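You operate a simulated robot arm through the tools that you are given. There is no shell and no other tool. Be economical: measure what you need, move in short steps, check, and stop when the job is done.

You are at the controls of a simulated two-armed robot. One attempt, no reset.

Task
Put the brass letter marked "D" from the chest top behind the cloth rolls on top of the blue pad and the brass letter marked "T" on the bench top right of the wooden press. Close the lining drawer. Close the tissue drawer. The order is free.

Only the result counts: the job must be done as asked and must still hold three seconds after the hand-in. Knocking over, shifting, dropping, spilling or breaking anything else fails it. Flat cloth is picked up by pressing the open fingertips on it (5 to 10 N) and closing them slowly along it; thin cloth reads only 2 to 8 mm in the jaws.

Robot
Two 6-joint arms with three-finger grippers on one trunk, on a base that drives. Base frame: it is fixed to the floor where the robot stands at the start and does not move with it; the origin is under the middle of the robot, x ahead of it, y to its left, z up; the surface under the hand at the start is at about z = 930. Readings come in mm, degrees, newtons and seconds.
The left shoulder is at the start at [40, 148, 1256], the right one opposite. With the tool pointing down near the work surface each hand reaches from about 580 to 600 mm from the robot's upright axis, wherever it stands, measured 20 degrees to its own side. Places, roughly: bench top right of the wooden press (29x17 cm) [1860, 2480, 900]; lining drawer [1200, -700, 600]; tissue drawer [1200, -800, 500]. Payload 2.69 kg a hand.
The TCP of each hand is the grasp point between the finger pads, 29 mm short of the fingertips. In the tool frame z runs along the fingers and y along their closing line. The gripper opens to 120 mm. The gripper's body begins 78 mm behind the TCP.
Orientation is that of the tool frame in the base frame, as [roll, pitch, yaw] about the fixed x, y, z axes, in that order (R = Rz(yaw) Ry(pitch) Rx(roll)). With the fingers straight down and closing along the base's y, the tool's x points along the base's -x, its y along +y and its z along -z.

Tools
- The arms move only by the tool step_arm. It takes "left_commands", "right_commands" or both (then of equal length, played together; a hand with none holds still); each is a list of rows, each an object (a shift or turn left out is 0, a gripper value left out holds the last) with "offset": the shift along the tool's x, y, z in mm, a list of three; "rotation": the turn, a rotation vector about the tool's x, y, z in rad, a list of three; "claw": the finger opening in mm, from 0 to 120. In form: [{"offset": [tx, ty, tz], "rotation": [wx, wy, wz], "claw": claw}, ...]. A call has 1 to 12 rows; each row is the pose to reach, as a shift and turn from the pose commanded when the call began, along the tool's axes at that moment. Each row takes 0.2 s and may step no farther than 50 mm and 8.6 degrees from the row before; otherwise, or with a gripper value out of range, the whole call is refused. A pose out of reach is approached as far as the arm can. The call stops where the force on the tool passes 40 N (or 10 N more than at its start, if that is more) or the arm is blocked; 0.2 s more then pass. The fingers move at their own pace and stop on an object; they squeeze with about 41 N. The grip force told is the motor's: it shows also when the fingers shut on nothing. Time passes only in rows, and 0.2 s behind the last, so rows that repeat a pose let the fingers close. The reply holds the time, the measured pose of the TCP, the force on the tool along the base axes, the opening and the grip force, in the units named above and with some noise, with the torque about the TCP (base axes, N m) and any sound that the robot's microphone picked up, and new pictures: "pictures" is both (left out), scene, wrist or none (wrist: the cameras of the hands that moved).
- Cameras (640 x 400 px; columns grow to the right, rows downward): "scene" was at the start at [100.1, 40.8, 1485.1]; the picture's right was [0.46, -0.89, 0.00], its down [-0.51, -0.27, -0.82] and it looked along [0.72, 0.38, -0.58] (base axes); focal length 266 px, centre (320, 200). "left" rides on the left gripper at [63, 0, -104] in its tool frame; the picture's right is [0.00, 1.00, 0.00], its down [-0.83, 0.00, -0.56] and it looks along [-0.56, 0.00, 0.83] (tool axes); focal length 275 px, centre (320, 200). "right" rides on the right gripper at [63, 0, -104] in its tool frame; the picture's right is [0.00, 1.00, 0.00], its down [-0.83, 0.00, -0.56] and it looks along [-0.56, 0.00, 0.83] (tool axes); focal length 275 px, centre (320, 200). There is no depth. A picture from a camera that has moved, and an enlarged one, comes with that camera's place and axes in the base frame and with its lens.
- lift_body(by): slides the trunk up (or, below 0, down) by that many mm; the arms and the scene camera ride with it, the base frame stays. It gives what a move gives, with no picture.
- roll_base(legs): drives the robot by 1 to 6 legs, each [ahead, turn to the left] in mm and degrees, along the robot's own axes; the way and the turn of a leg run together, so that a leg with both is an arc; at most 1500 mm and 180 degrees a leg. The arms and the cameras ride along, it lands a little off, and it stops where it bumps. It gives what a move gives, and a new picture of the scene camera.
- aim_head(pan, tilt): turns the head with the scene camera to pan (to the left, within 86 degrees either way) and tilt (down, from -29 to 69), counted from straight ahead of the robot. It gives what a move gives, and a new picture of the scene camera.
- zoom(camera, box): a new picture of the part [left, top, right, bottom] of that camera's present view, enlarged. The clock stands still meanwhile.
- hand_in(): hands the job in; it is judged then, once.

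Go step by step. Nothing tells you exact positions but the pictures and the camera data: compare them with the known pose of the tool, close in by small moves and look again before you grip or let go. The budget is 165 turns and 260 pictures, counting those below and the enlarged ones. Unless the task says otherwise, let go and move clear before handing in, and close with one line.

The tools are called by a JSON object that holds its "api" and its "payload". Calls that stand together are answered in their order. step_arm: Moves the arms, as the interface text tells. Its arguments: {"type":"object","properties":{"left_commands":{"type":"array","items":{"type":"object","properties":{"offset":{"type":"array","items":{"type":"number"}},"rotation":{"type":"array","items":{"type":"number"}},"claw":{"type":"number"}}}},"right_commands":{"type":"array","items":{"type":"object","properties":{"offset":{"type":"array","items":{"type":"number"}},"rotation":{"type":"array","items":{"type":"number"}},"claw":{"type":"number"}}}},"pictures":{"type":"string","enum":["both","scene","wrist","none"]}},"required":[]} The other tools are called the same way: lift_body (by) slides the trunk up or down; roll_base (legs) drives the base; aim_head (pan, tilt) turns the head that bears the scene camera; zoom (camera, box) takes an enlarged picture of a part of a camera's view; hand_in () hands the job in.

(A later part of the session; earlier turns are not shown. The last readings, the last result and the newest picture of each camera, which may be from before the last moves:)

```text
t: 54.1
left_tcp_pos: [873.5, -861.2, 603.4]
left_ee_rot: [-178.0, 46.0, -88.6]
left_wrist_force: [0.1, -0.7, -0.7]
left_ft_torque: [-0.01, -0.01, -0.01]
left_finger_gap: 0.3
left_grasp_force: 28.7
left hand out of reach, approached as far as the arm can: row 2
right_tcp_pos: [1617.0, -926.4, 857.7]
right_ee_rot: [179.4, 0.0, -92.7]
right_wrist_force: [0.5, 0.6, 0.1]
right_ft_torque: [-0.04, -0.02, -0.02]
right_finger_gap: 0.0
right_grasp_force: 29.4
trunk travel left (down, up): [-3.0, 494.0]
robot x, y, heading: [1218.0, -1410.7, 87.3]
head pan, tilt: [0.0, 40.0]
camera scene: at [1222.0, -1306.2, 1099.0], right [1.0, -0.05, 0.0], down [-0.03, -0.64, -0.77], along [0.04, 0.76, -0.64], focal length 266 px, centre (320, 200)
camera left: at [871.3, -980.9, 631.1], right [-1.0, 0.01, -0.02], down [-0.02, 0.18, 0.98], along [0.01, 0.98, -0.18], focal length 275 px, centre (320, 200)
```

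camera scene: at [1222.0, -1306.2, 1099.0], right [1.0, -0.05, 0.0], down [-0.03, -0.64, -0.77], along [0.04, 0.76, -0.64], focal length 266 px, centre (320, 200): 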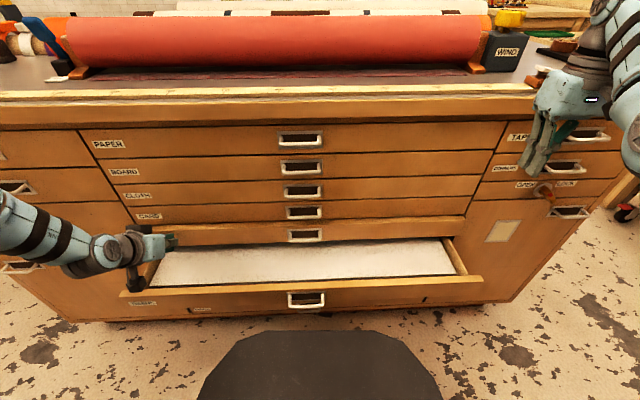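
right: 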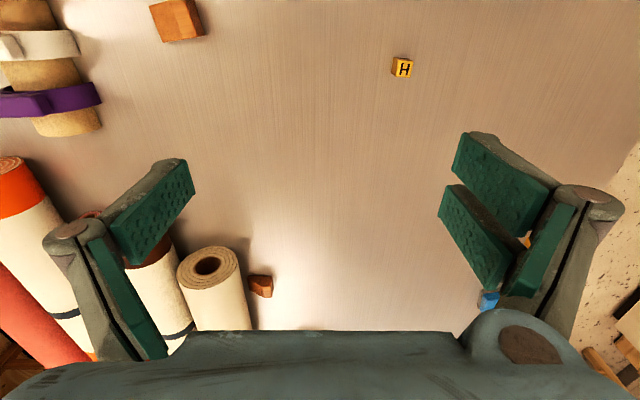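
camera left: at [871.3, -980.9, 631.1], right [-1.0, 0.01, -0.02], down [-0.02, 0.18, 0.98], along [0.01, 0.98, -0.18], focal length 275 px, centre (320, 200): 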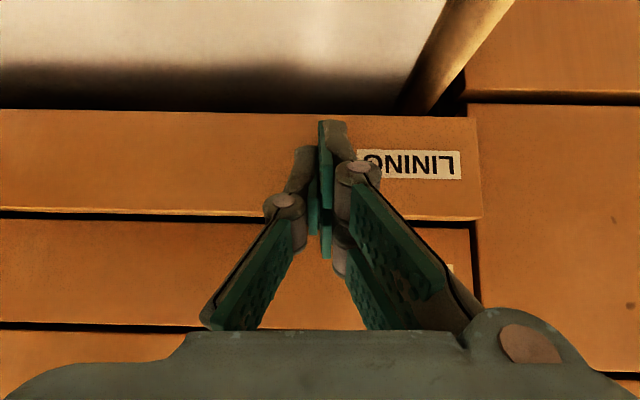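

Nearly flush. I'll push a little further with the arm.

{"api": "step_arm", "payload": {"left_commands": [{"offset": [-13, 0, 13]}, {"offset": [-26, 0, 26]}, {"offset": [-26, 0, 26]}], "pictures": "wrist"}}

{"api": "zoom", "payload": {"camera": "scene", "box": [120, 180, 312, 300]}}

```text
t: 54.9
left_tcp_pos: [862.7, -846.8, 611.7]
left_ee_rot: [-178.0, 46.2, -88.6]
left_wrist_force: [-0.4, 0.3, -0.3]
left_ft_torque: [0.02, 0.02, 0.03]
left_finger_gap: 0.2
left_grasp_force: 29.0
left hand out of reach, approached as far as the arm can: row 1, 2, 3
right_tcp_pos: [1616.5, -925.1, 857.4]
right_ee_rot: [179.4, 0.0, -92.7]
right_wrist_force: [0.7, 0.3, 1.0]
right_ft_torque: [-0.01, 0.02, 0.01]
right_finger_gap: 0.0
right_grasp_force: 27.8
trunk travel left (down, up): [-3.0, 494.0]
robot x, y, heading: [1212.5, -1411.4, 87.1]
head pan, tilt: [0.0, 40.0]
camera left: at [860.5, -965.1, 638.4], right [-1.0, 0.01, -0.02], down [-0.02, 0.18, 0.98], along [0.01, 0.98, -0.18], focal length 275 px, centre (320, 200)
```

left: 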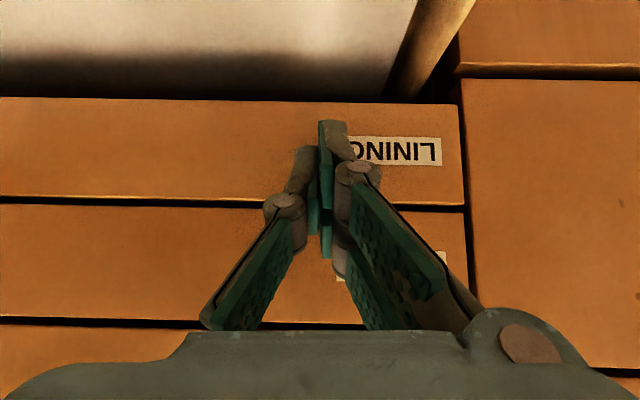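

```text
3.33 times, centred on (216, 240) of scene
camera zoom: at [1222.3, -1306.2, 1099.0], right [1.0, -0.05, 0.0], down [-0.03, -0.64, -0.77], along [0.04, 0.76, -0.64], focal length 885 px, centre (667, 67)
```

zoom: 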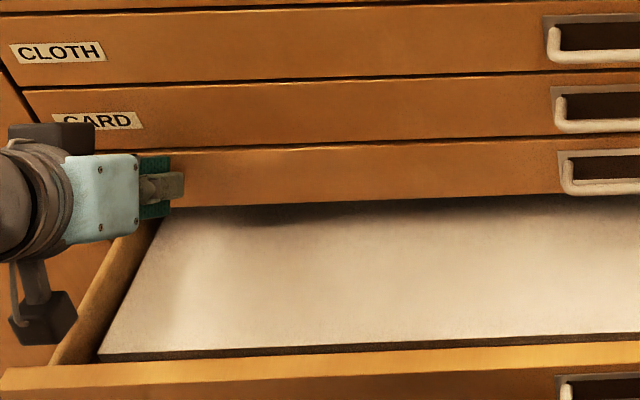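

Lining looks about flush. A tiny drive forward will confirm it's shut.

{"api": "roll_base", "payload": {"legs": [[25, 0]]}}

{"api": "zoom", "payload": {"camera": "left", "box": [0, 0, 640, 400]}}

```text
t: 55.6
left_tcp_pos: [863.1, -842.9, 610.6]
left_ee_rot: [-177.7, 45.5, -88.6]
left_wrist_force: [-0.9, -11.8, 5.6]
left_ft_torque: [0.14, 0.02, 0.03]
left_finger_gap: 0.0
left_grasp_force: 28.6
right_tcp_pos: [1616.8, -916.7, 859.0]
right_ee_rot: [179.3, 0.0, -92.7]
right_wrist_force: [-0.9, 0.0, 0.7]
right_ft_torque: [-0.05, -0.02, -0.03]
right_finger_gap: 0.1
right_grasp_force: 28.9
trunk travel left (down, up): [-3.0, 494.0]
robot x, y, heading: [1215.3, -1402.7, 87.2]
head pan, tilt: [0.0, 40.0]
stopped in leg 1: the force on the tool passed its limit at 50 N (the readings are from after the stop); the commanded pose is now the measured one
camera scene: at [1223.2, -1300.2, 1099.2], right [1.0, -0.04, 0.0], down [-0.03, -0.64, -0.77], along [0.03, 0.77, -0.64], focal length 266 px, centre (320, 200)
```

scene: 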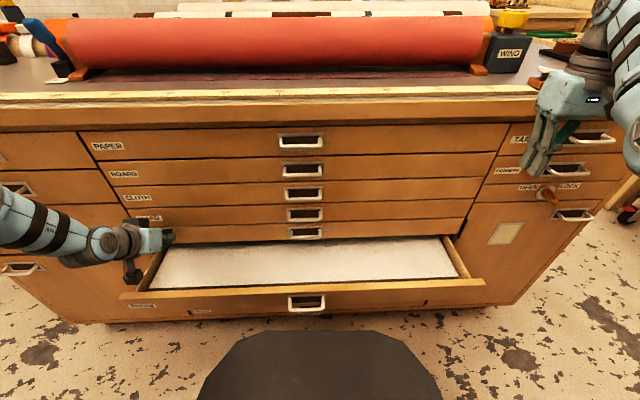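

```text
1.00 times, centred on (320, 200) of left (not enlarged: the box is as wide or as high as the picture)
camera zoom: at [860.8, -962.5, 638.4], right [-1.0, 0.01, -0.02], down [-0.02, 0.18, 0.98], along [0.01, 0.98, -0.18], focal length 275 px, centre (320, 200)
```

zoom: 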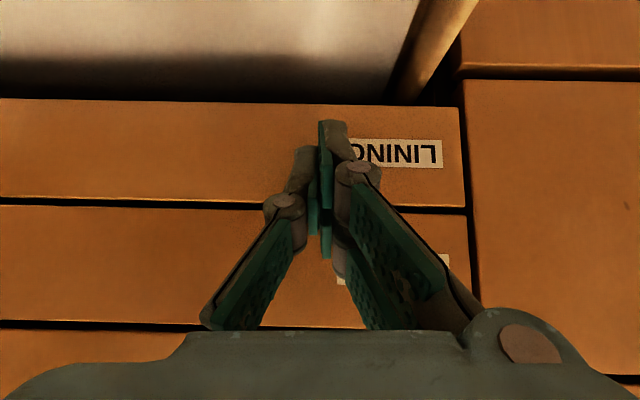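

Lining is closed; it stopped at 50 N, flush. Next I'll back off, lower the left hand to the tissue face (z≈510), and repeat.

{"api": "roll_base", "payload": {"legs": [[-170, 0]]}}

{"api": "step_arm", "payload": {"left_commands": [{"offset": [18, 0, 17]}, {"offset": [35, 0, 35]}, {"offset": [54, 0, 54]}], "pictures": "wrist"}}

```text
t: 57.1
left_tcp_pos: [855.3, -1014.1, 610.4]
left_ee_rot: [-177.8, 45.5, -88.4]
left_wrist_force: [0.0, -0.8, 0.5]
left_ft_torque: [0.0, 0.02, 0.03]
left_finger_gap: 0.0
left_grasp_force: 28.3
right_tcp_pos: [1607.9, -1089.1, 857.2]
right_ee_rot: [179.4, 0.0, -92.7]
right_wrist_force: [-0.1, -0.5, 0.6]
right_ft_torque: [0.04, 0.03, 0.0]
right_finger_gap: 0.0
right_grasp_force: 28.5
trunk travel left (down, up): [-3.0, 494.0]
robot x, y, heading: [1210.3, -1574.2, 87.5]
head pan, tilt: [0.0, 40.0]
camera scene: at [1214.4, -1470.5, 1099.1], right [1.0, -0.05, 0.0], down [-0.03, -0.64, -0.77], along [0.04, 0.77, -0.64], focal length 266 px, centre (320, 200)
```

scene: 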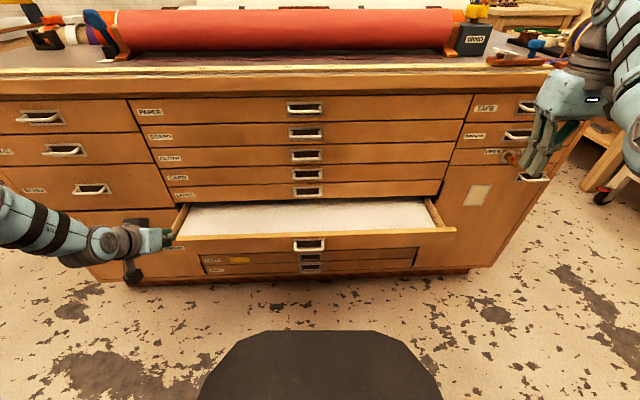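

```text
t: 57.9
left_tcp_pos: [854.3, -1033.2, 571.9]
left_ee_rot: [-178.0, 45.5, -88.7]
left_wrist_force: [-0.2, 0.9, -0.4]
left_ft_torque: [0.04, 0.01, 0.01]
left_finger_gap: 0.1
left_grasp_force: 29.0
left hand out of reach, approached as far as the arm can: row 1, 2, 3
right_tcp_pos: [1608.7, -1089.3, 858.2]
right_ee_rot: [179.4, -0.1, -92.7]
right_wrist_force: [-0.2, 0.7, -0.1]
right_ft_torque: [0.01, 0.02, 0.0]
right_finger_gap: 0.0
right_grasp_force: 28.3
trunk travel left (down, up): [-3.0, 494.0]
robot x, y, heading: [1211.5, -1576.7, 87.3]
head pan, tilt: [0.0, 40.0]
camera left: at [852.0, -1153.2, 600.1], right [-1.0, 0.0, -0.02], down [-0.02, 0.19, 0.98], along [0.01, 0.98, -0.19], focal length 275 px, centre (320, 200)
```

left: 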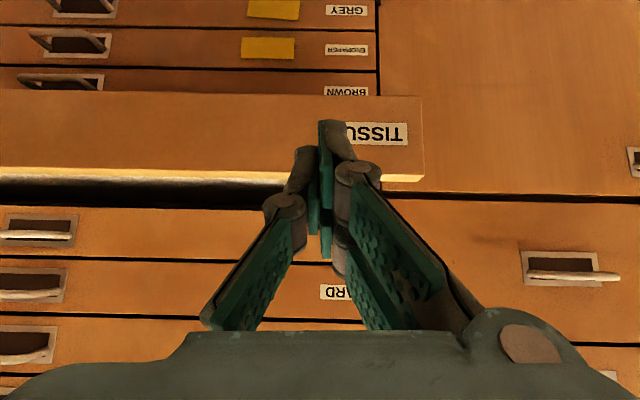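

The hand is still a bit high for the tissue face. I'll move it down with a slight retreat.

{"api": "step_arm", "payload": {"left_commands": [{"offset": [28, 0, 7]}, {"offset": [56, 5, 14]}], "pictures": "wrist"}}

```text
t: 58.5
left_tcp_pos: [845.6, -1069.3, 558.6]
left_ee_rot: [-177.6, 45.5, -88.6]
left_wrist_force: [-0.4, 1.1, -0.8]
left_ft_torque: [-0.04, 0.02, -0.03]
left_finger_gap: 0.0
left_grasp_force: 28.6
left hand out of reach, approached as far as the arm can: row 1, 2
right_tcp_pos: [1607.7, -1088.2, 858.3]
right_ee_rot: [179.4, 0.1, -92.7]
right_wrist_force: [0.4, -0.4, 0.1]
right_ft_torque: [-0.03, 0.0, 0.0]
right_finger_gap: 0.2
right_grasp_force: 28.9
trunk travel left (down, up): [-3.0, 494.0]
robot x, y, heading: [1207.7, -1573.8, 87.2]
head pan, tilt: [0.0, 40.0]
camera left: at [842.8, -1189.3, 586.4], right [-1.0, 0.0, -0.02], down [-0.02, 0.19, 0.98], along [0.01, 0.98, -0.19], focal length 275 px, centre (320, 200)
```

left: 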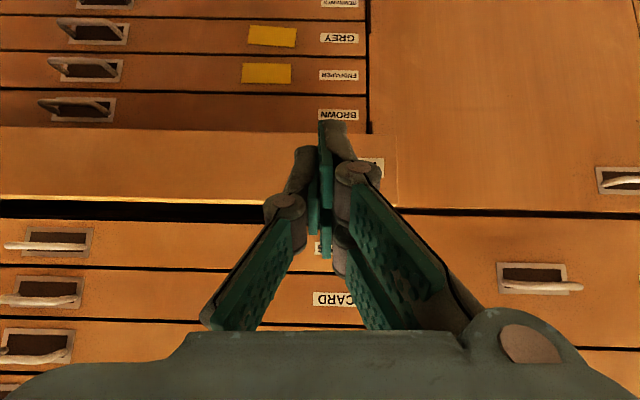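

The tip is still near the face's top edge. Less tilt should let it go lower.

{"api": "step_arm", "payload": {"left_commands": [{"offset": [0, 0, 0], "rotation": [0, 0.13, 0]}, {"offset": [14, 0, 14], "rotation": [0, 0.26, 0]}, {"offset": [28, 0, 28], "rotation": [0, 0.26, 0]}], "pictures": "wrist"}}

```text
t: 59.3
left_tcp_pos: [846.1, -1073.2, 540.2]
left_ee_rot: [-178.2, 30.5, -89.1]
left_wrist_force: [0.5, 0.3, 0.3]
left_ft_torque: [0.0, 0.05, 0.02]
left_finger_gap: 0.0
left_grasp_force: 28.2
left hand out of reach, approached as far as the arm can: row 3
right_tcp_pos: [1608.5, -1088.6, 859.1]
right_ee_rot: [179.4, 0.0, -92.7]
right_wrist_force: [0.6, 0.0, -0.6]
right_ft_torque: [0.01, 0.04, -0.03]
right_finger_gap: 0.5
right_grasp_force: 28.6
trunk travel left (down, up): [-3.0, 494.0]
robot x, y, heading: [1207.4, -1572.9, 87.2]
head pan, tilt: [0.0, 40.0]
camera left: at [842.5, -1181.0, 597.3], right [-1.0, 0.01, -0.02], down [-0.02, 0.43, 0.9], along [0.02, 0.9, -0.43], focal length 275 px, centre (320, 200)
```

left: 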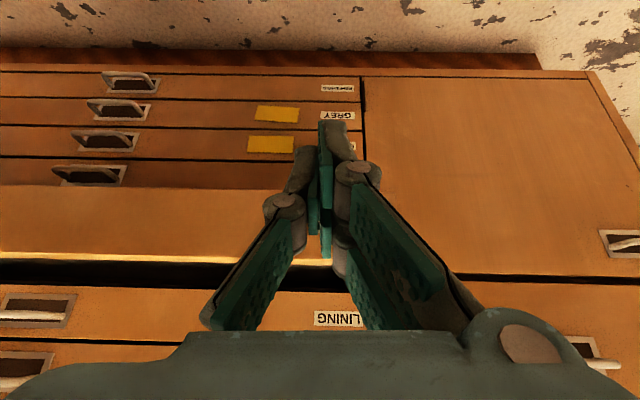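

Tip is at z≈515, aligned with the tissue face. I'll fold the right hand lower and back, mirroring the left, so the base can drive in about 240 mm.

{"api": "step_arm", "payload": {"right_commands": [{"offset": [7, 0, 40], "rotation": [0, -0.1, 0]}, {"offset": [14, 0, 80], "rotation": [0, -0.2, 0]}, {"offset": [21, 0, 120], "rotation": [0, -0.3, 0]}, {"offset": [28, 0, 160], "rotation": [0, -0.4, 0]}, {"offset": [35, 0, 200], "rotation": [0, -0.5, 0]}, {"offset": [60, 0, 200], "rotation": [0, -0.55, 0]}], "pictures": "scene"}}

```text
t: 60.7
left_tcp_pos: [846.2, -1073.1, 539.0]
left_ee_rot: [-178.2, 30.5, -89.2]
left_wrist_force: [0.0, 0.6, -0.7]
left_ft_torque: [0.01, 0.0, 0.0]
left_finger_gap: 0.0
left_grasp_force: 28.5
right_tcp_pos: [1706.0, -979.5, 644.1]
right_ee_rot: [179.3, 31.5, -93.0]
right_wrist_force: [0.5, 0.0, 0.7]
right_ft_torque: [-0.01, -0.02, 0.02]
right_finger_gap: 0.0
right_grasp_force: 28.3
right hand out of reach, approached as far as the arm can: row 1, 2, 3, 4, 5, 6
trunk travel left (down, up): [-3.0, 494.0]
robot x, y, heading: [1208.0, -1577.7, 87.6]
head pan, tilt: [0.0, 40.0]
camera scene: at [1214.1, -1470.7, 1099.1], right [1.0, -0.05, 0.0], down [-0.03, -0.64, -0.77], along [0.04, 0.77, -0.64], focal length 266 px, centre (320, 200)
```

scene: 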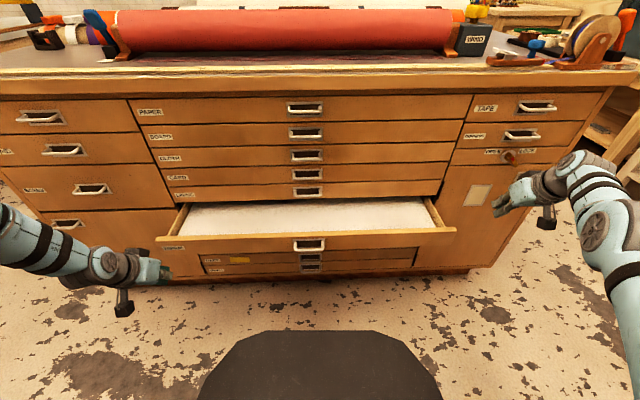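

The right hand slid forward, so I'll retract it now that it's low.

{"api": "step_arm", "payload": {"right_commands": [{"offset": [32, 0, -20]}, {"offset": [64, 0, -40]}, {"offset": [96, 0, -59]}, {"offset": [128, 0, -78]}, {"offset": [154, 0, -94]}], "pictures": "none"}}

```text
t: 61.9
left_tcp_pos: [845.8, -1073.6, 539.6]
left_ee_rot: [-178.2, 30.6, -89.2]
left_wrist_force: [-0.3, 1.0, 0.1]
left_ft_torque: [-0.02, 0.0, 0.03]
left_finger_gap: 0.2
left_grasp_force: 28.6
right_tcp_pos: [1795.4, -1048.6, 634.7]
right_ee_rot: [179.2, 31.4, -93.1]
right_wrist_force: [0.9, 0.9, -0.6]
right_ft_torque: [-0.01, -0.01, 0.01]
right_finger_gap: 0.0
right_grasp_force: 27.7
right hand out of reach, approached as far as the arm can: row 1, 2, 3, 4, 5
trunk travel left (down, up): [-3.0, 494.0]
robot x, y, heading: [1205.6, -1573.2, 87.4]
head pan, tilt: [0.0, 40.0]
```

The right hand slides round an arc. I'll move it a bit further out and back so it stays clear of the chest.

{"api": "step_arm", "payload": {"right_commands": [{"offset": [20, -20, -12]}, {"offset": [40, -40, -24]}, {"offset": [60, -60, -37]}, {"offset": [80, -80, -50]}], "pictures": "scene"}}

```text
t: 62.9
left_tcp_pos: [844.9, -1072.8, 540.7]
left_ee_rot: [-178.2, 30.7, -89.2]
left_wrist_force: [-0.3, -0.2, 0.2]
left_ft_torque: [-0.03, 0.0, 0.02]
left_finger_gap: 0.1
left_grasp_force: 28.8
right_tcp_pos: [1871.3, -1144.3, 638.0]
right_ee_rot: [179.1, 31.3, -92.9]
right_wrist_force: [0.0, -0.5, 0.1]
right_ft_torque: [0.04, 0.01, -0.01]
right_finger_gap: 0.0
right_grasp_force: 29.0
right hand out of reach, approached as far as the arm can: row 1, 2, 3, 4
trunk travel left (down, up): [-3.0, 494.0]
robot x, y, heading: [1210.5, -1574.4, 87.5]
head pan, tilt: [0.0, 40.0]
camera scene: at [1214.9, -1470.3, 1099.0], right [1.0, -0.05, 0.0], down [-0.03, -0.64, -0.77], along [0.03, 0.77, -0.64], focal length 266 px, centre (320, 200)
```

scene: 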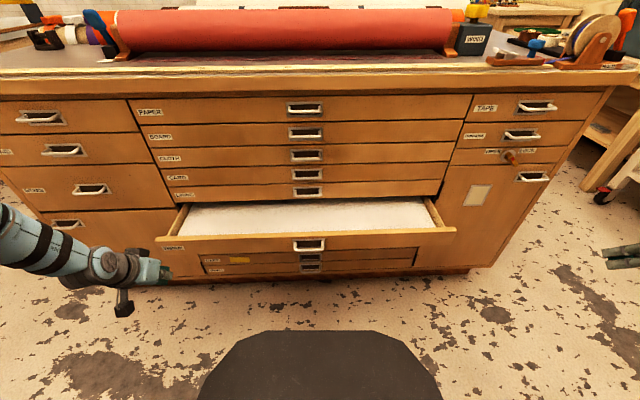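

The right hand is now well clear. Driving forward pushes the tissue drawer.

{"api": "roll_base", "payload": {"legs": [[130, 0]]}}

{"api": "zoom", "payload": {"camera": "left", "box": [0, 0, 640, 400]}}

```text
t: 64.2
left_tcp_pos: [851.4, -944.9, 539.3]
left_ee_rot: [-178.2, 30.4, -89.0]
left_wrist_force: [0.1, 0.4, -0.6]
left_ft_torque: [0.01, -0.01, 0.03]
left_finger_gap: 0.2
left_grasp_force: 28.4
right_tcp_pos: [1876.8, -1016.2, 638.4]
right_ee_rot: [179.2, 31.3, -93.0]
right_wrist_force: [-0.1, 1.1, 0.1]
right_ft_torque: [-0.03, 0.02, -0.01]
right_finger_gap: 0.0
right_grasp_force: 28.2
trunk travel left (down, up): [-3.0, 494.0]
robot x, y, heading: [1215.2, -1443.8, 87.3]
head pan, tilt: [0.0, 40.0]
camera scene: at [1220.3, -1341.7, 1098.9], right [1.0, -0.05, 0.0], down [-0.03, -0.64, -0.77], along [0.03, 0.76, -0.64], focal length 266 px, centre (320, 200)
```

scene: 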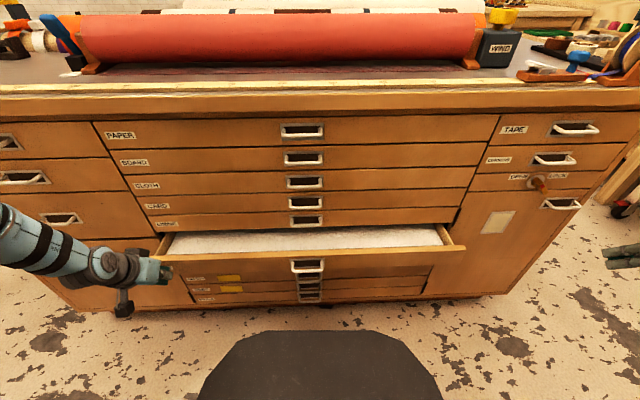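

```text
1.00 times, centred on (320, 200) of left (not enlarged: the box is as wide or as high as the picture)
camera zoom: at [848.1, -1053.4, 596.9], right [-1.0, 0.0, -0.02], down [-0.02, 0.43, 0.9], along [0.01, 0.9, -0.43], focal length 275 px, centre (320, 200)
```

zoom: 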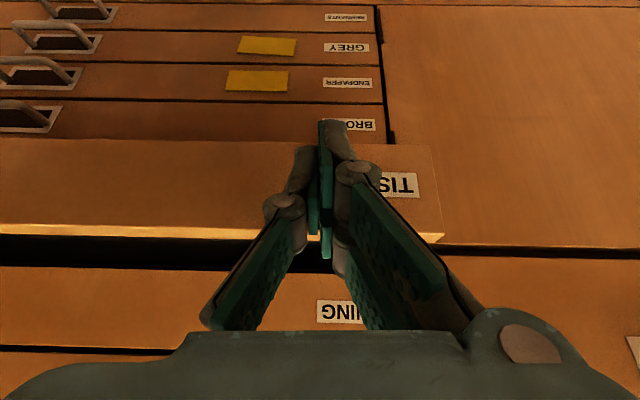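

{"api": "roll_base", "payload": {"legs": [[85, 0]]}}

{"api": "zoom", "payload": {"camera": "left", "box": [0, 0, 640, 400]}}

```text
t: 65.3
left_tcp_pos: [855.4, -860.7, 539.8]
left_ee_rot: [-178.2, 30.6, -89.1]
left_wrist_force: [-0.2, 0.3, -0.7]
left_ft_torque: [0.02, -0.01, 0.01]
left_finger_gap: 0.1
left_grasp_force: 28.9
right_tcp_pos: [1881.6, -931.5, 637.4]
right_ee_rot: [179.3, 31.3, -93.0]
right_wrist_force: [0.4, 0.1, 0.3]
right_ft_torque: [0.0, 0.0, -0.01]
right_finger_gap: 0.1
right_grasp_force: 28.4
trunk travel left (down, up): [-3.0, 494.0]
robot x, y, heading: [1222.9, -1365.4, 87.3]
head pan, tilt: [0.0, 40.0]
camera scene: at [1224.4, -1256.3, 1098.9], right [1.0, -0.05, 0.0], down [-0.03, -0.64, -0.77], along [0.04, 0.76, -0.64], focal length 266 px, centre (320, 200)
```

scene: 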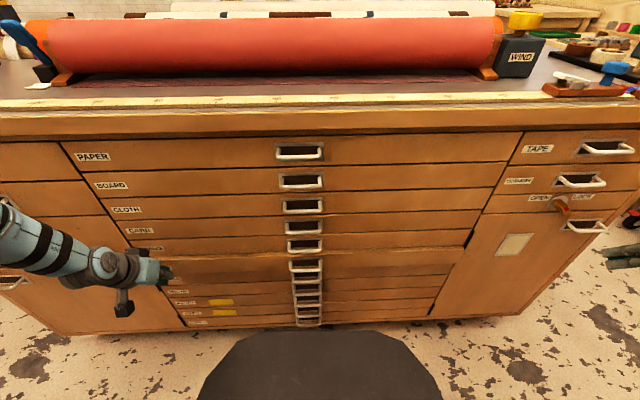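

```text
1.00 times, centred on (320, 200) of left (not enlarged: the box is as wide or as high as the picture)
camera zoom: at [852.6, -967.4, 596.9], right [-1.0, 0.01, -0.02], down [-0.02, 0.43, 0.9], along [0.02, 0.9, -0.43], focal length 275 px, centre (320, 200)
```

zoom: 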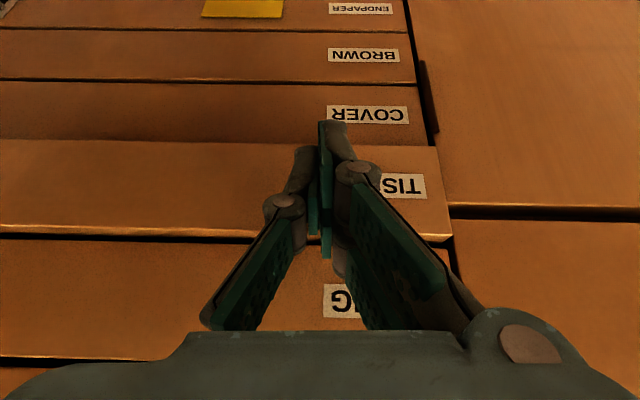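

{"api": "roll_base", "payload": {"legs": [[50, 0]]}}

{"api": "zoom", "payload": {"camera": "left", "box": [0, 0, 640, 400]}}

```text
t: 66.2
left_tcp_pos: [857.7, -840.4, 535.6]
left_ee_rot: [-177.7, 29.0, -88.6]
left_wrist_force: [0.2, -5.3, 1.3]
left_ft_torque: [-0.02, 0.03, 0.02]
left_finger_gap: 0.1
left_grasp_force: 28.6
right_tcp_pos: [1882.6, -900.6, 638.3]
right_ee_rot: [179.1, 31.5, -93.1]
right_wrist_force: [-0.3, -0.2, 0.9]
right_ft_torque: [0.03, 0.01, 0.01]
right_finger_gap: 0.1
right_grasp_force: 28.4
trunk travel left (down, up): [-3.0, 494.0]
robot x, y, heading: [1215.2, -1334.4, 87.6]
head pan, tilt: [0.0, 40.0]
stopped in leg 1: the force on the tool passed its limit at 102 N (the readings are from after the stop); the commanded pose is now the measured one
camera scene: at [1225.8, -1228.7, 1099.0], right [1.0, -0.04, 0.0], down [-0.03, -0.64, -0.77], along [0.03, 0.77, -0.64], focal length 266 px, centre (320, 200)
```

scene: 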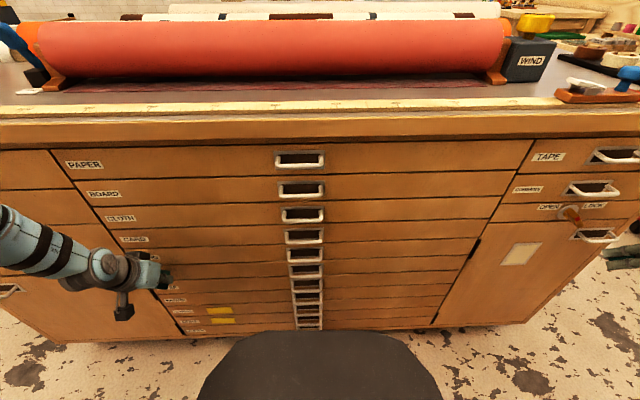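

```text
1.00 times, centred on (320, 200) of left (not enlarged: the box is as wide or as high as the picture)
camera zoom: at [854.7, -947.6, 595.8], right [-1.0, 0.0, -0.03], down [-0.03, 0.46, 0.89], along [0.02, 0.89, -0.46], focal length 275 px, centre (320, 200)
```

zoom: 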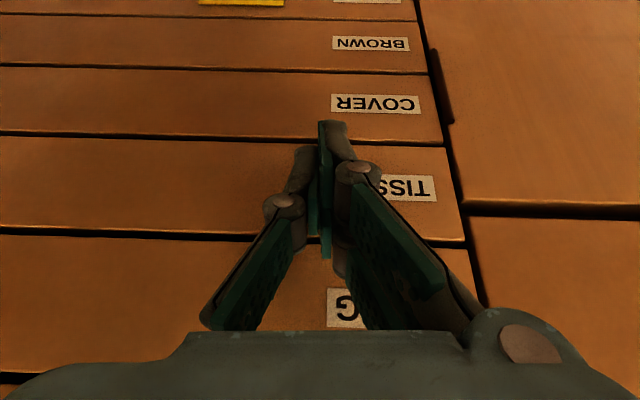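

Both drawers look flush. I'll back off and verify.

{"api": "roll_base", "payload": {"legs": [[-240, 0]]}}

{"api": "zoom", "payload": {"camera": "scene", "box": [120, 150, 460, 290]}}

```text
t: 67.9
left_tcp_pos: [847.7, -1080.9, 535.0]
left_ee_rot: [-177.6, 29.1, -88.8]
left_wrist_force: [0.0, -0.2, -0.3]
left_ft_torque: [-0.01, 0.01, -0.03]
left_finger_gap: 0.0
left_grasp_force: 28.3
right_tcp_pos: [1873.4, -1141.9, 638.8]
right_ee_rot: [179.0, 31.5, -93.0]
right_wrist_force: [0.9, 0.4, -0.5]
right_ft_torque: [0.01, 0.02, 0.02]
right_finger_gap: 0.0
right_grasp_force: 28.5
trunk travel left (down, up): [-3.0, 494.0]
robot x, y, heading: [1204.6, -1571.5, 87.7]
head pan, tilt: [0.0, 40.0]
camera scene: at [1214.9, -1469.8, 1099.1], right [1.0, -0.04, 0.0], down [-0.03, -0.64, -0.77], along [0.03, 0.77, -0.64], focal length 266 px, centre (320, 200)
```

scene: 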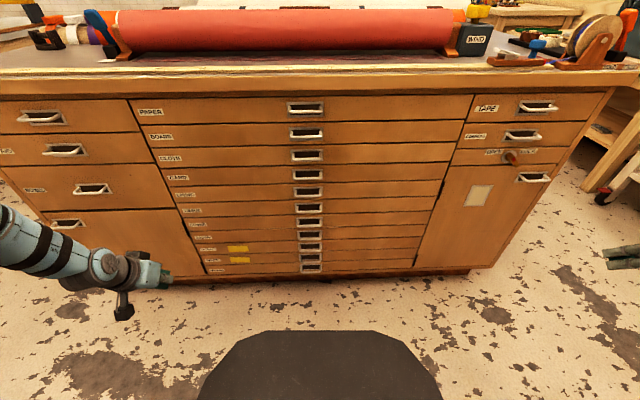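

```text
1.88 times, centred on (290, 220) of scene
camera zoom: at [1214.9, -1469.8, 1099.1], right [1.0, -0.04, 0.0], down [-0.03, -0.64, -0.77], along [0.03, 0.77, -0.64], focal length 500 px, centre (376, 162)
```

zoom: 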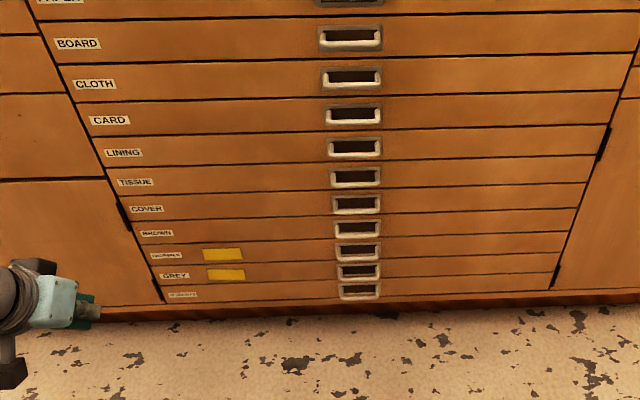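

Both drawers are shut flush. I'll raise the trunk again and fold the arms back to roughly their starting poses for driving.

{"api": "lift_body", "payload": {"by": 380}}

{"api": "step_arm", "payload": {"left_commands": [{"offset": [-7, 3, -39], "rotation": [0, 0.07, 0]}, {"offset": [-15, 7, -78], "rotation": [0, 0.13, 0]}, {"offset": [-22, 10, -116], "rotation": [0, 0.2, 0]}, {"offset": [-30, 14, -155], "rotation": [0, 0.26, 0]}, {"offset": [-37, 17, -194], "rotation": [0, 0.32, 0]}, {"offset": [-44, 21, -233], "rotation": [0, 0.39, 0]}, {"offset": [-52, 24, -271], "rotation": [0, 0.45, 0]}, {"offset": [-59, 28, -310], "rotation": [0, 0.51, 0]}], "right_commands": [{"offset": [-4, 31, -26], "rotation": [0, 0.07, 0]}, {"offset": [-9, 62, -52], "rotation": [0, 0.14, 0]}, {"offset": [-13, 93, -78], "rotation": [0, 0.21, 0]}, {"offset": [-18, 124, -104], "rotation": [0, 0.28, 0]}, {"offset": [-22, 155, -130], "rotation": [0, 0.34, 0]}, {"offset": [-27, 186, -156], "rotation": [0, 0.41, 0]}, {"offset": [-31, 217, -182], "rotation": [0, 0.48, 0]}, {"offset": [-36, 247, -208], "rotation": [0, 0.55, 0]}], "pictures": "scene"}}

```text
t: 71.6
left_tcp_pos: [848.1, -1080.6, 915.0]
left_ee_rot: [-177.5, 29.1, -88.7]
left_wrist_force: [0.1, -0.5, 0.0]
left_ft_torque: [-0.02, -0.01, 0.01]
left_finger_gap: 0.2
left_grasp_force: 28.6
right_tcp_pos: [1871.9, -1142.8, 1017.5]
right_ee_rot: [179.1, 31.4, -92.9]
right_wrist_force: [-0.2, -0.5, 0.8]
right_ft_torque: [0.02, 0.0, 0.01]
right_finger_gap: 0.0
right_grasp_force: 28.5
trunk travel left (down, up): [-383.0, 114.0]
robot x, y, heading: [1210.5, -1577.2, 87.2]
head pan, tilt: [0.0, 40.0]
```

```text
t: 73.4
left_tcp_pos: [808.2, -1178.0, 1213.7]
left_ee_rot: [-177.8, -0.2, -89.9]
left_wrist_force: [-0.2, 0.2, 0.5]
left_ft_torque: [-0.01, 0.01, 0.02]
left_finger_gap: 0.1
left_grasp_force: 29.1
left hand out of reach, approached as far as the arm can: row 1, 2
right_tcp_pos: [1726.8, -1164.3, 1256.7]
right_ee_rot: [179.4, 0.9, -92.6]
right_wrist_force: [0.6, 0.4, -0.2]
right_ft_torque: [-0.01, -0.03, 0.0]
right_finger_gap: 0.0
right_grasp_force: 28.6
right hand out of reach, approached as far as the arm can: row 1, 2, 3, 4, 5, 6, 7, 8
trunk travel left (down, up): [-383.0, 114.0]
robot x, y, heading: [1210.1, -1572.5, 87.7]
head pan, tilt: [0.0, 40.0]
camera scene: at [1213.5, -1467.5, 1477.6], right [1.0, -0.04, 0.0], down [-0.03, -0.64, -0.77], along [0.03, 0.76, -0.64], focal length 266 px, centre (320, 200)
```

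scene: 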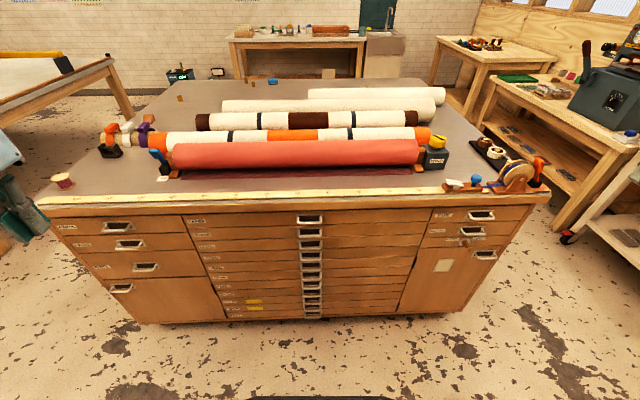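

Good overview. I'll zoom in on the letters behind the rolls and on the far bench with the press.

{"api": "zoom", "payload": {"camera": "scene", "box": [140, 60, 300, 160]}}

{"api": "zoom", "payload": {"camera": "scene", "box": [220, 0, 420, 90]}}

{"api": "zoom", "payload": {"camera": "scene", "box": [300, 60, 460, 160]}}

```text
4.00 times, centred on (220, 110) of scene
camera zoom: at [1213.5, -1467.5, 1477.6], right [1.0, -0.04, 0.0], down [-0.03, -0.64, -0.77], along [0.03, 0.76, -0.64], focal length 1062 px, centre (720, 560)
```

zoom: 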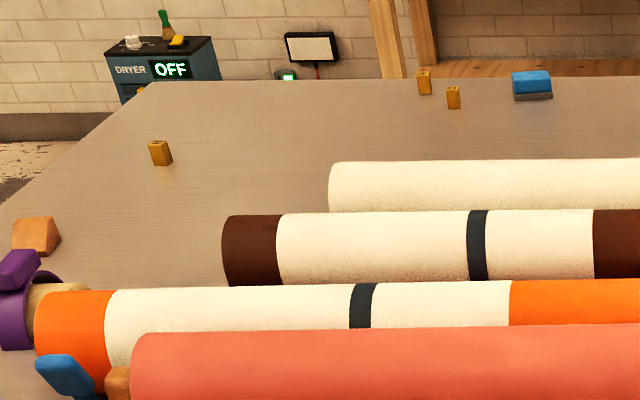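

```text
3.20 times, centred on (320, 45) of scene
camera zoom: at [1213.5, -1467.5, 1477.6], right [1.0, -0.04, 0.0], down [-0.03, -0.64, -0.77], along [0.03, 0.76, -0.64], focal length 850 px, centre (320, 696)
```

zoom: 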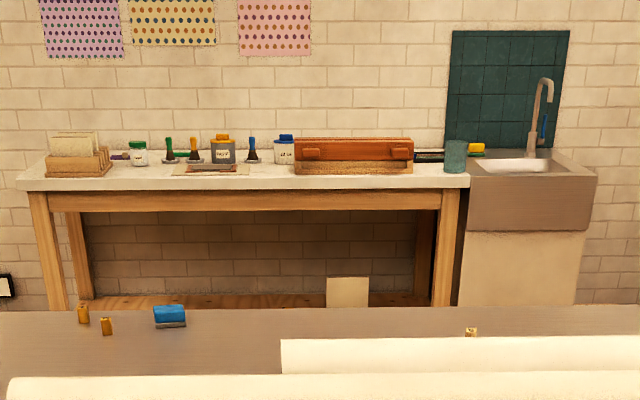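

```text
4.00 times, centred on (380, 110) of scene
camera zoom: at [1213.5, -1467.5, 1477.6], right [1.0, -0.04, 0.0], down [-0.03, -0.64, -0.77], along [0.03, 0.76, -0.64], focal length 1062 px, centre (80, 560)
```

zoom: 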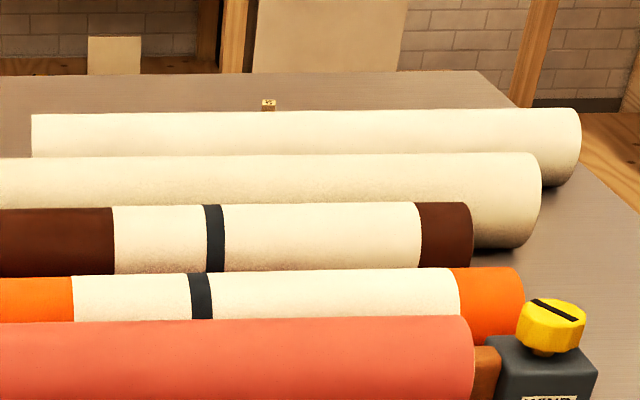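

The chest has just H, T/I, D and S blocks, with the blue pad behind the rolls. The red-brown wooden press is on the far wall bench. I'll drive around the near end to the far (+y) side.

{"api": "roll_base", "payload": {"legs": [[0, 92.3], [1440, 0], [0, -90], [1500, 0], [1000, 0]]}}

{"api": "aim_head", "payload": {"pan": -70, "tilt": 30}}

```text
t: 100.0
left_tcp_pos: [-753.5, 1292.2, 1214.2]
left_ee_rot: [-177.9, -0.2, -85.0]
left_wrist_force: [-0.2, -0.3, -0.5]
left_ft_torque: [0.04, 0.02, 0.01]
left_finger_gap: 0.3
left_grasp_force: 28.0
right_tcp_pos: [162.8, 1386.4, 1257.3]
right_ee_rot: [179.4, 1.3, -87.5]
right_wrist_force: [-0.4, -0.6, 0.0]
right_ft_torque: [-0.01, -0.02, 0.01]
right_finger_gap: 0.2
right_grasp_force: 28.6
trunk travel left (down, up): [-383.0, 114.0]
robot x, y, heading: [-318.5, 931.2, 92.8]
head pan, tilt: [0.0, 40.0]
camera scene: at [-322.4, 1037.3, 1477.9], right [1.0, 0.05, 0.0], down [0.03, -0.64, -0.77], along [-0.03, 0.77, -0.64], focal length 266 px, centre (320, 200)
```

scene: 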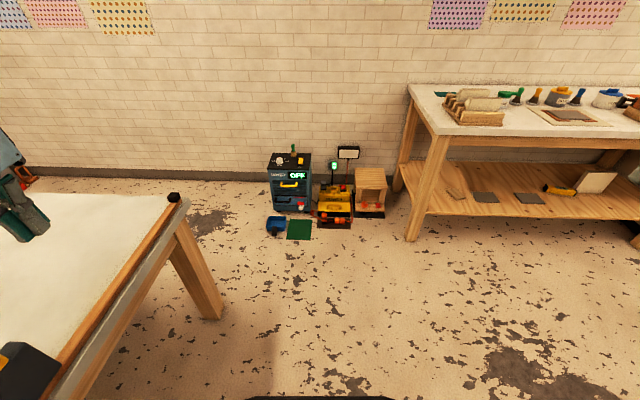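

```text
t: 101.4
left_tcp_pos: [-753.1, 1291.9, 1214.8]
left_ee_rot: [-177.9, -0.2, -85.0]
left_wrist_force: [0.4, 0.2, -0.2]
left_ft_torque: [-0.03, 0.01, 0.01]
left_finger_gap: 0.0
left_grasp_force: 28.2
right_tcp_pos: [163.9, 1387.8, 1256.6]
right_ee_rot: [179.4, 1.1, -87.5]
right_wrist_force: [0.5, 0.6, 0.5]
right_ft_torque: [0.01, -0.02, -0.01]
right_finger_gap: 0.0
right_grasp_force: 28.8
trunk travel left (down, up): [-383.0, 114.0]
robot x, y, heading: [-320.1, 934.3, 92.9]
head pan, tilt: [-70.0, 30.0]
camera scene: at [-235.2, 988.6, 1493.1], right [0.38, -0.92, 0.0], down [-0.46, -0.19, -0.87], along [0.8, 0.33, -0.5], focal length 266 px, centre (320, 200)
```

scene: 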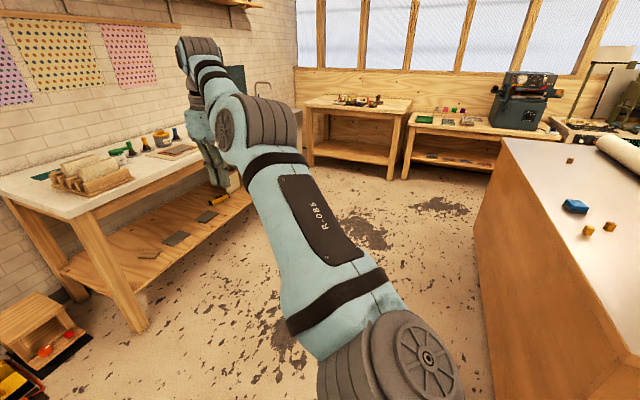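

I'm on the far side with clear floor. Next I'll drive to about (645, 930) and turn to face the chest, putting the D in front of the left hand.

{"api": "roll_base", "payload": {"legs": [[0, -92.9], [964, 0], [0, -90]]}}

{"api": "aim_head", "payload": {"pan": 20, "tilt": 50}}

```text
t: 114.2
left_tcp_pos: [1072.1, 555.2, 1213.4]
left_ee_rot: [-177.9, -0.1, 92.1]
left_wrist_force: [0.0, 0.1, -0.2]
left_ft_torque: [0.02, -0.03, 0.01]
left_finger_gap: 0.0
left_grasp_force: 28.7
right_tcp_pos: [152.5, 508.3, 1255.5]
right_ee_rot: [179.4, 1.1, 89.3]
right_wrist_force: [-0.7, -0.9, 0.0]
right_ft_torque: [0.0, 0.0, 0.02]
right_finger_gap: 0.1
right_grasp_force: 28.4
trunk travel left (down, up): [-383.0, 114.0]
robot x, y, heading: [660.4, 940.4, -90.3]
head pan, tilt: [-70.0, 30.0]
camera scene: at [575.0, 884.8, 1493.2], right [-0.34, 0.94, 0.0], down [0.47, 0.17, -0.87], along [-0.82, -0.29, -0.5], focal length 266 px, centre (320, 200)
```

scene: 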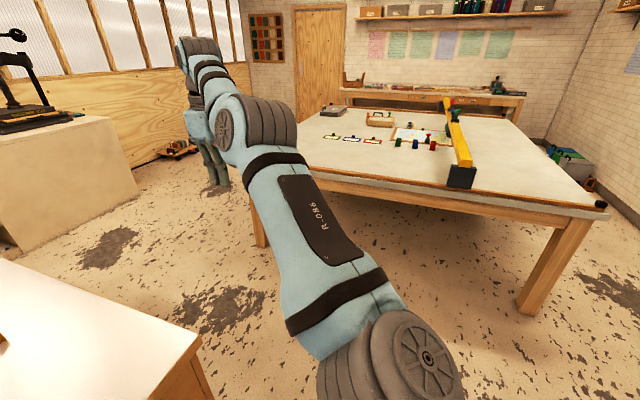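

```text
t: 115.9
left_tcp_pos: [1071.2, 555.4, 1214.5]
left_ee_rot: [-177.9, -0.1, 92.1]
left_wrist_force: [0.4, -0.4, -0.7]
left_ft_torque: [0.02, -0.03, 0.0]
left_finger_gap: 0.0
left_grasp_force: 28.3
right_tcp_pos: [152.0, 508.8, 1256.4]
right_ee_rot: [179.5, 1.1, 89.4]
right_wrist_force: [-0.8, 0.3, 0.6]
right_ft_torque: [-0.01, -0.02, -0.01]
right_finger_gap: 0.0
right_grasp_force: 28.8
trunk travel left (down, up): [-383.0, 114.0]
robot x, y, heading: [659.4, 940.2, -90.6]
head pan, tilt: [20.0, 50.0]
camera scene: at [685.6, 842.5, 1463.6], right [-0.94, -0.33, 0.0], down [-0.26, 0.72, -0.64], along [0.21, -0.61, -0.77], focal length 266 px, centre (320, 200)
```

scene: 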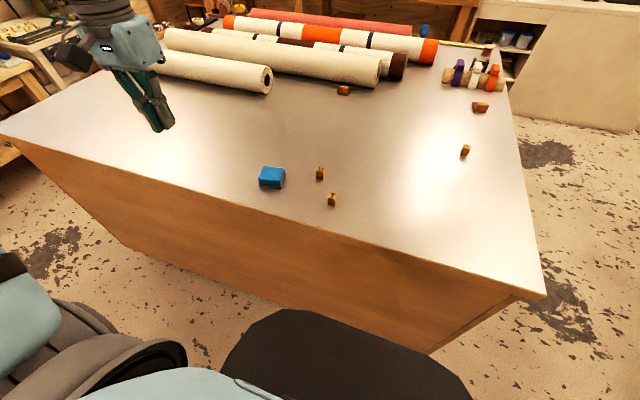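

{"api": "zoom", "payload": {"camera": "scene", "box": [240, 150, 360, 225]}}

```text
5.33 times, centred on (300, 188) of scene
camera zoom: at [685.6, 842.5, 1463.6], right [-0.94, -0.33, 0.0], down [-0.26, 0.72, -0.64], along [0.21, -0.61, -0.77], focal length 1416 px, centre (427, 267)
```

zoom: 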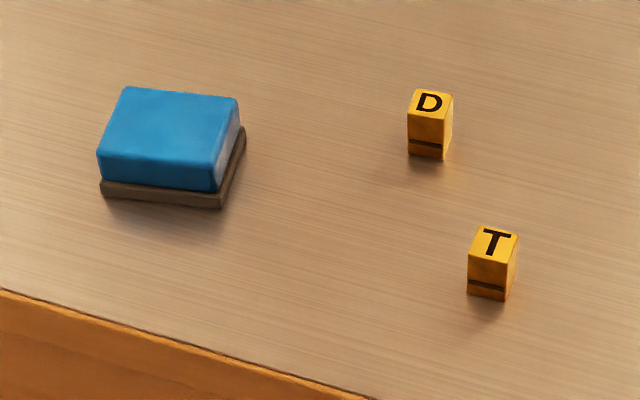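

D and T are confirmed. D ≈ (857, 339), T ≈ (798, 420), and the pad top is about (970, 411). I'll drive 45 mm ahead to get the reach radius right, then bring the left hand over the D with open fingers.

{"api": "roll_base", "payload": {"legs": [[45, 0]]}}

{"api": "step_arm", "payload": {"left_commands": [{"offset": [-20, -27, 18], "claw": 80}, {"offset": [-41, -55, 36], "claw": 80}, {"offset": [-61, -82, 54], "claw": 80}, {"offset": [-82, -110, 72], "claw": 80}, {"offset": [-102, -137, 90], "claw": 80}, {"offset": [-122, -165, 108], "claw": 80}, {"offset": [-143, -192, 126], "claw": 80}, {"offset": [-163, -220, 144], "claw": 80}], "pictures": "both"}}

```text
t: 116.8
left_tcp_pos: [1071.7, 520.8, 1219.0]
left_ee_rot: [-177.9, 0.3, 92.1]
left_wrist_force: [-0.2, 1.8, -0.2]
left_ft_torque: [-0.1, -0.01, -0.03]
left_finger_gap: 0.0
left_grasp_force: 28.9
right_tcp_pos: [151.6, 475.1, 1261.2]
right_ee_rot: [179.2, 1.7, 89.4]
right_wrist_force: [-1.3, 0.6, 1.2]
right_ft_torque: [-0.13, -0.03, 0.05]
right_finger_gap: 0.0
right_grasp_force: 28.3
trunk travel left (down, up): [-383.0, 114.0]
robot x, y, heading: [659.9, 895.0, -90.2]
head pan, tilt: [20.0, 50.0]
camera scene: at [685.5, 810.6, 1464.5], right [-0.94, -0.34, 0.0], down [-0.26, 0.72, -0.65], along [0.22, -0.61, -0.76], focal length 266 px, centre (320, 200)
```

scene: 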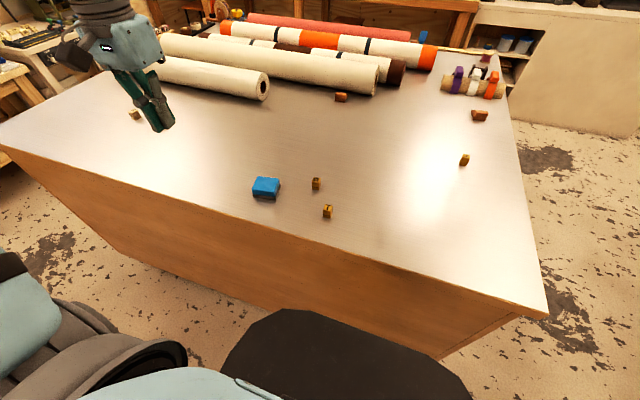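

```text
t: 118.6
left_tcp_pos: [1019.5, 485.6, 1073.8]
left_ee_rot: [-177.9, -0.1, 92.1]
left_wrist_force: [0.1, 0.0, 0.4]
left_ft_torque: [0.02, 0.02, 0.04]
left_finger_gap: 80.0
left_grasp_force: 0.1
left hand out of reach, approached as far as the arm can: row 1, 2, 3, 4, 5, 6, 7, 8
right_tcp_pos: [152.8, 462.8, 1257.0]
right_ee_rot: [179.3, 1.1, 89.3]
right_wrist_force: [-0.1, -0.4, -0.3]
right_ft_torque: [-0.01, 0.03, 0.05]
right_finger_gap: 0.0
right_grasp_force: 29.0
trunk travel left (down, up): [-383.0, 114.0]
robot x, y, heading: [653.4, 893.9, -90.2]
head pan, tilt: [20.0, 50.0]
camera scene: at [685.4, 796.6, 1463.5], right [-0.94, -0.34, 0.0], down [-0.26, 0.72, -0.64], along [0.22, -0.6, -0.77], focal length 266 px, centre (320, 200)
camera left: at [1020.2, 548.0, 1177.9], right [1.0, 0.03, -0.04], down [0.05, -0.83, 0.56], along [-0.01, -0.56, -0.83], focal length 275 px, centre (320, 200)
```

scene: 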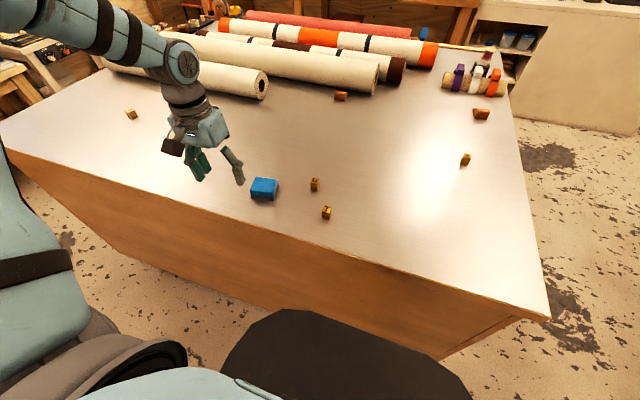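
left: 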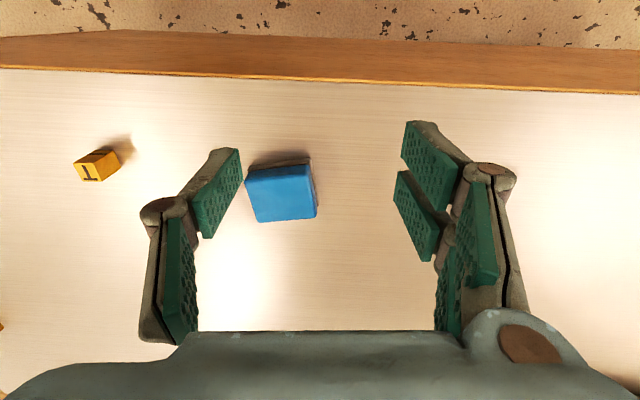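

The arm can only hold a narrow radius at each height. I'll try moving along the arc (inward and slightly forward) instead.

{"api": "step_arm", "payload": {"left_commands": [{"offset": [-10, -40, 0]}, {"offset": [-20, -80, 0]}, {"offset": [-30, -120, 0]}, {"offset": [-38, -160, 0]}, {"offset": [-42, -195, 0]}], "pictures": "none"}}

{"api": "step_arm", "payload": {"left_commands": [{"offset": [0, 0, 40]}, {"offset": [0, 0, 60]}], "pictures": "none"}}

```text
t: 119.8
left_tcp_pos: [984.2, 529.5, 1071.2]
left_ee_rot: [-177.9, 0.0, 92.0]
left_wrist_force: [-0.1, -0.7, 0.2]
left_ft_torque: [-0.02, 0.0, -0.01]
left_finger_gap: 80.1
left_grasp_force: 0.0
left hand out of reach, approached as far as the arm can: row 1, 2, 3, 4, 5
right_tcp_pos: [152.6, 463.5, 1256.5]
right_ee_rot: [179.3, 1.2, 89.4]
right_wrist_force: [0.1, 0.6, 0.6]
right_ft_torque: [0.02, 0.0, -0.01]
right_finger_gap: 0.0
right_grasp_force: 28.8
trunk travel left (down, up): [-383.0, 114.0]
robot x, y, heading: [657.1, 895.2, -90.5]
head pan, tilt: [20.0, 50.0]
```

```text
t: 120.4
left_tcp_pos: [982.7, 528.9, 1008.8]
left_ee_rot: [-177.9, -0.1, 92.1]
left_wrist_force: [-0.9, -0.7, 0.4]
left_ft_torque: [0.01, 0.01, -0.04]
left_finger_gap: 80.1
left_grasp_force: 0.0
right_tcp_pos: [152.4, 463.4, 1255.8]
right_ee_rot: [179.4, 1.1, 89.4]
right_wrist_force: [0.3, -1.6, -0.4]
right_ft_torque: [0.01, 0.0, 0.0]
right_finger_gap: 0.0
right_grasp_force: 28.0
trunk travel left (down, up): [-383.0, 114.0]
robot x, y, heading: [656.3, 892.1, -90.3]
head pan, tilt: [20.0, 50.0]
```

Reach is limited as if by a wrist angle tied to the tool's yaw. I'll test by turning the tool about its axis while moving inward.

{"api": "step_arm", "payload": {"left_commands": [{"offset": [0, 0, -30], "rotation": [0, 0, 0.14]}, {"offset": [-10, -10, -40], "rotation": [0, 0, 0.28]}, {"offset": [-20, -40, -40], "rotation": [0, 0, 0.36]}], "pictures": "none"}}

{"api": "step_arm", "payload": {"left_commands": [{"offset": [-20, -40, 0], "rotation": [0, 0, 0]}], "pictures": "none"}}

```text
t: 121.2
left_tcp_pos: [978.8, 532.1, 1049.0]
left_ee_rot: [-177.8, 0.8, 71.5]
left_wrist_force: [-0.4, -0.1, -0.1]
left_ft_torque: [0.01, 0.01, 0.01]
left_finger_gap: 80.1
left_grasp_force: 0.0
left hand out of reach, approached as far as the arm can: row 2, 3
right_tcp_pos: [152.3, 463.0, 1257.6]
right_ee_rot: [179.4, 1.1, 89.5]
right_wrist_force: [0.3, -0.3, -0.7]
right_ft_torque: [-0.01, 0.0, 0.02]
right_finger_gap: 0.0
right_grasp_force: 28.5
trunk travel left (down, up): [-383.0, 114.0]
robot x, y, heading: [657.2, 886.2, -90.5]
head pan, tilt: [20.0, 50.0]
```

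```text
t: 121.6
left_tcp_pos: [968.8, 547.0, 1051.2]
left_ee_rot: [-178.0, 0.8, 71.3]
left_wrist_force: [-0.8, 0.4, -0.1]
left_ft_torque: [0.01, -0.01, 0.01]
left_finger_gap: 80.2
left_grasp_force: 0.0
left hand out of reach, approached as far as the arm can: row 1
right_tcp_pos: [151.0, 464.7, 1257.1]
right_ee_rot: [179.4, 1.1, 89.4]
right_wrist_force: [0.1, -0.8, -0.6]
right_ft_torque: [0.01, 0.01, -0.03]
right_finger_gap: 0.0
right_grasp_force: 28.4
trunk travel left (down, up): [-383.0, 114.0]
robot x, y, heading: [658.5, 887.9, -90.4]
head pan, tilt: [20.0, 50.0]
```

Turning the tool makes no difference; the arm sticks at about 42° azimuth at this radius. I'll extend radially first, then try to swing inward along the larger arc.

{"api": "step_arm", "payload": {"left_commands": [{"offset": [-17, 30, 0], "rotation": [0, 0, -0.12]}, {"offset": [-34, 61, 0], "rotation": [0, 0, -0.24]}, {"offset": [-51, 91, 0], "rotation": [0, 0, -0.36]}, {"offset": [-68, 122, 0], "rotation": [0, 0, -0.36]}], "pictures": "none"}}

{"api": "step_arm", "payload": {"left_commands": [{"offset": [-20, -30, 0]}, {"offset": [-40, -60, 0]}, {"offset": [-55, -90, 0]}], "pictures": "none"}}

```text
t: 122.6
left_tcp_pos: [1063.9, 445.2, 1044.5]
left_ee_rot: [-177.8, -0.1, 92.1]
left_wrist_force: [0.6, -0.8, 0.2]
left_ft_torque: [0.02, 0.02, 0.0]
left_finger_gap: 80.0
left_grasp_force: 0.0
right_tcp_pos: [152.4, 462.7, 1256.6]
right_ee_rot: [179.4, 1.2, 89.4]
right_wrist_force: [0.0, -0.2, -0.2]
right_ft_torque: [0.01, 0.0, 0.04]
right_finger_gap: 0.0
right_grasp_force: 28.5
trunk travel left (down, up): [-383.0, 114.0]
robot x, y, heading: [657.2, 888.1, -90.4]
head pan, tilt: [20.0, 50.0]
```

```text
t: 123.4
left_tcp_pos: [1044.1, 461.9, 1046.6]
left_ee_rot: [-177.8, -0.1, 92.2]
left_wrist_force: [-0.4, 0.1, -0.1]
left_ft_torque: [-0.04, -0.03, 0.01]
left_finger_gap: 80.0
left_grasp_force: 0.0
left hand out of reach, approached as far as the arm can: row 1, 2, 3
right_tcp_pos: [151.3, 463.6, 1256.1]
right_ee_rot: [179.4, 1.2, 89.4]
right_wrist_force: [0.4, -0.9, -0.2]
right_ft_torque: [0.02, 0.0, 0.0]
right_finger_gap: 0.2
right_grasp_force: 28.5
trunk travel left (down, up): [-383.0, 114.0]
robot x, y, heading: [657.5, 889.9, -90.5]
head pan, tilt: [20.0, 50.0]
```

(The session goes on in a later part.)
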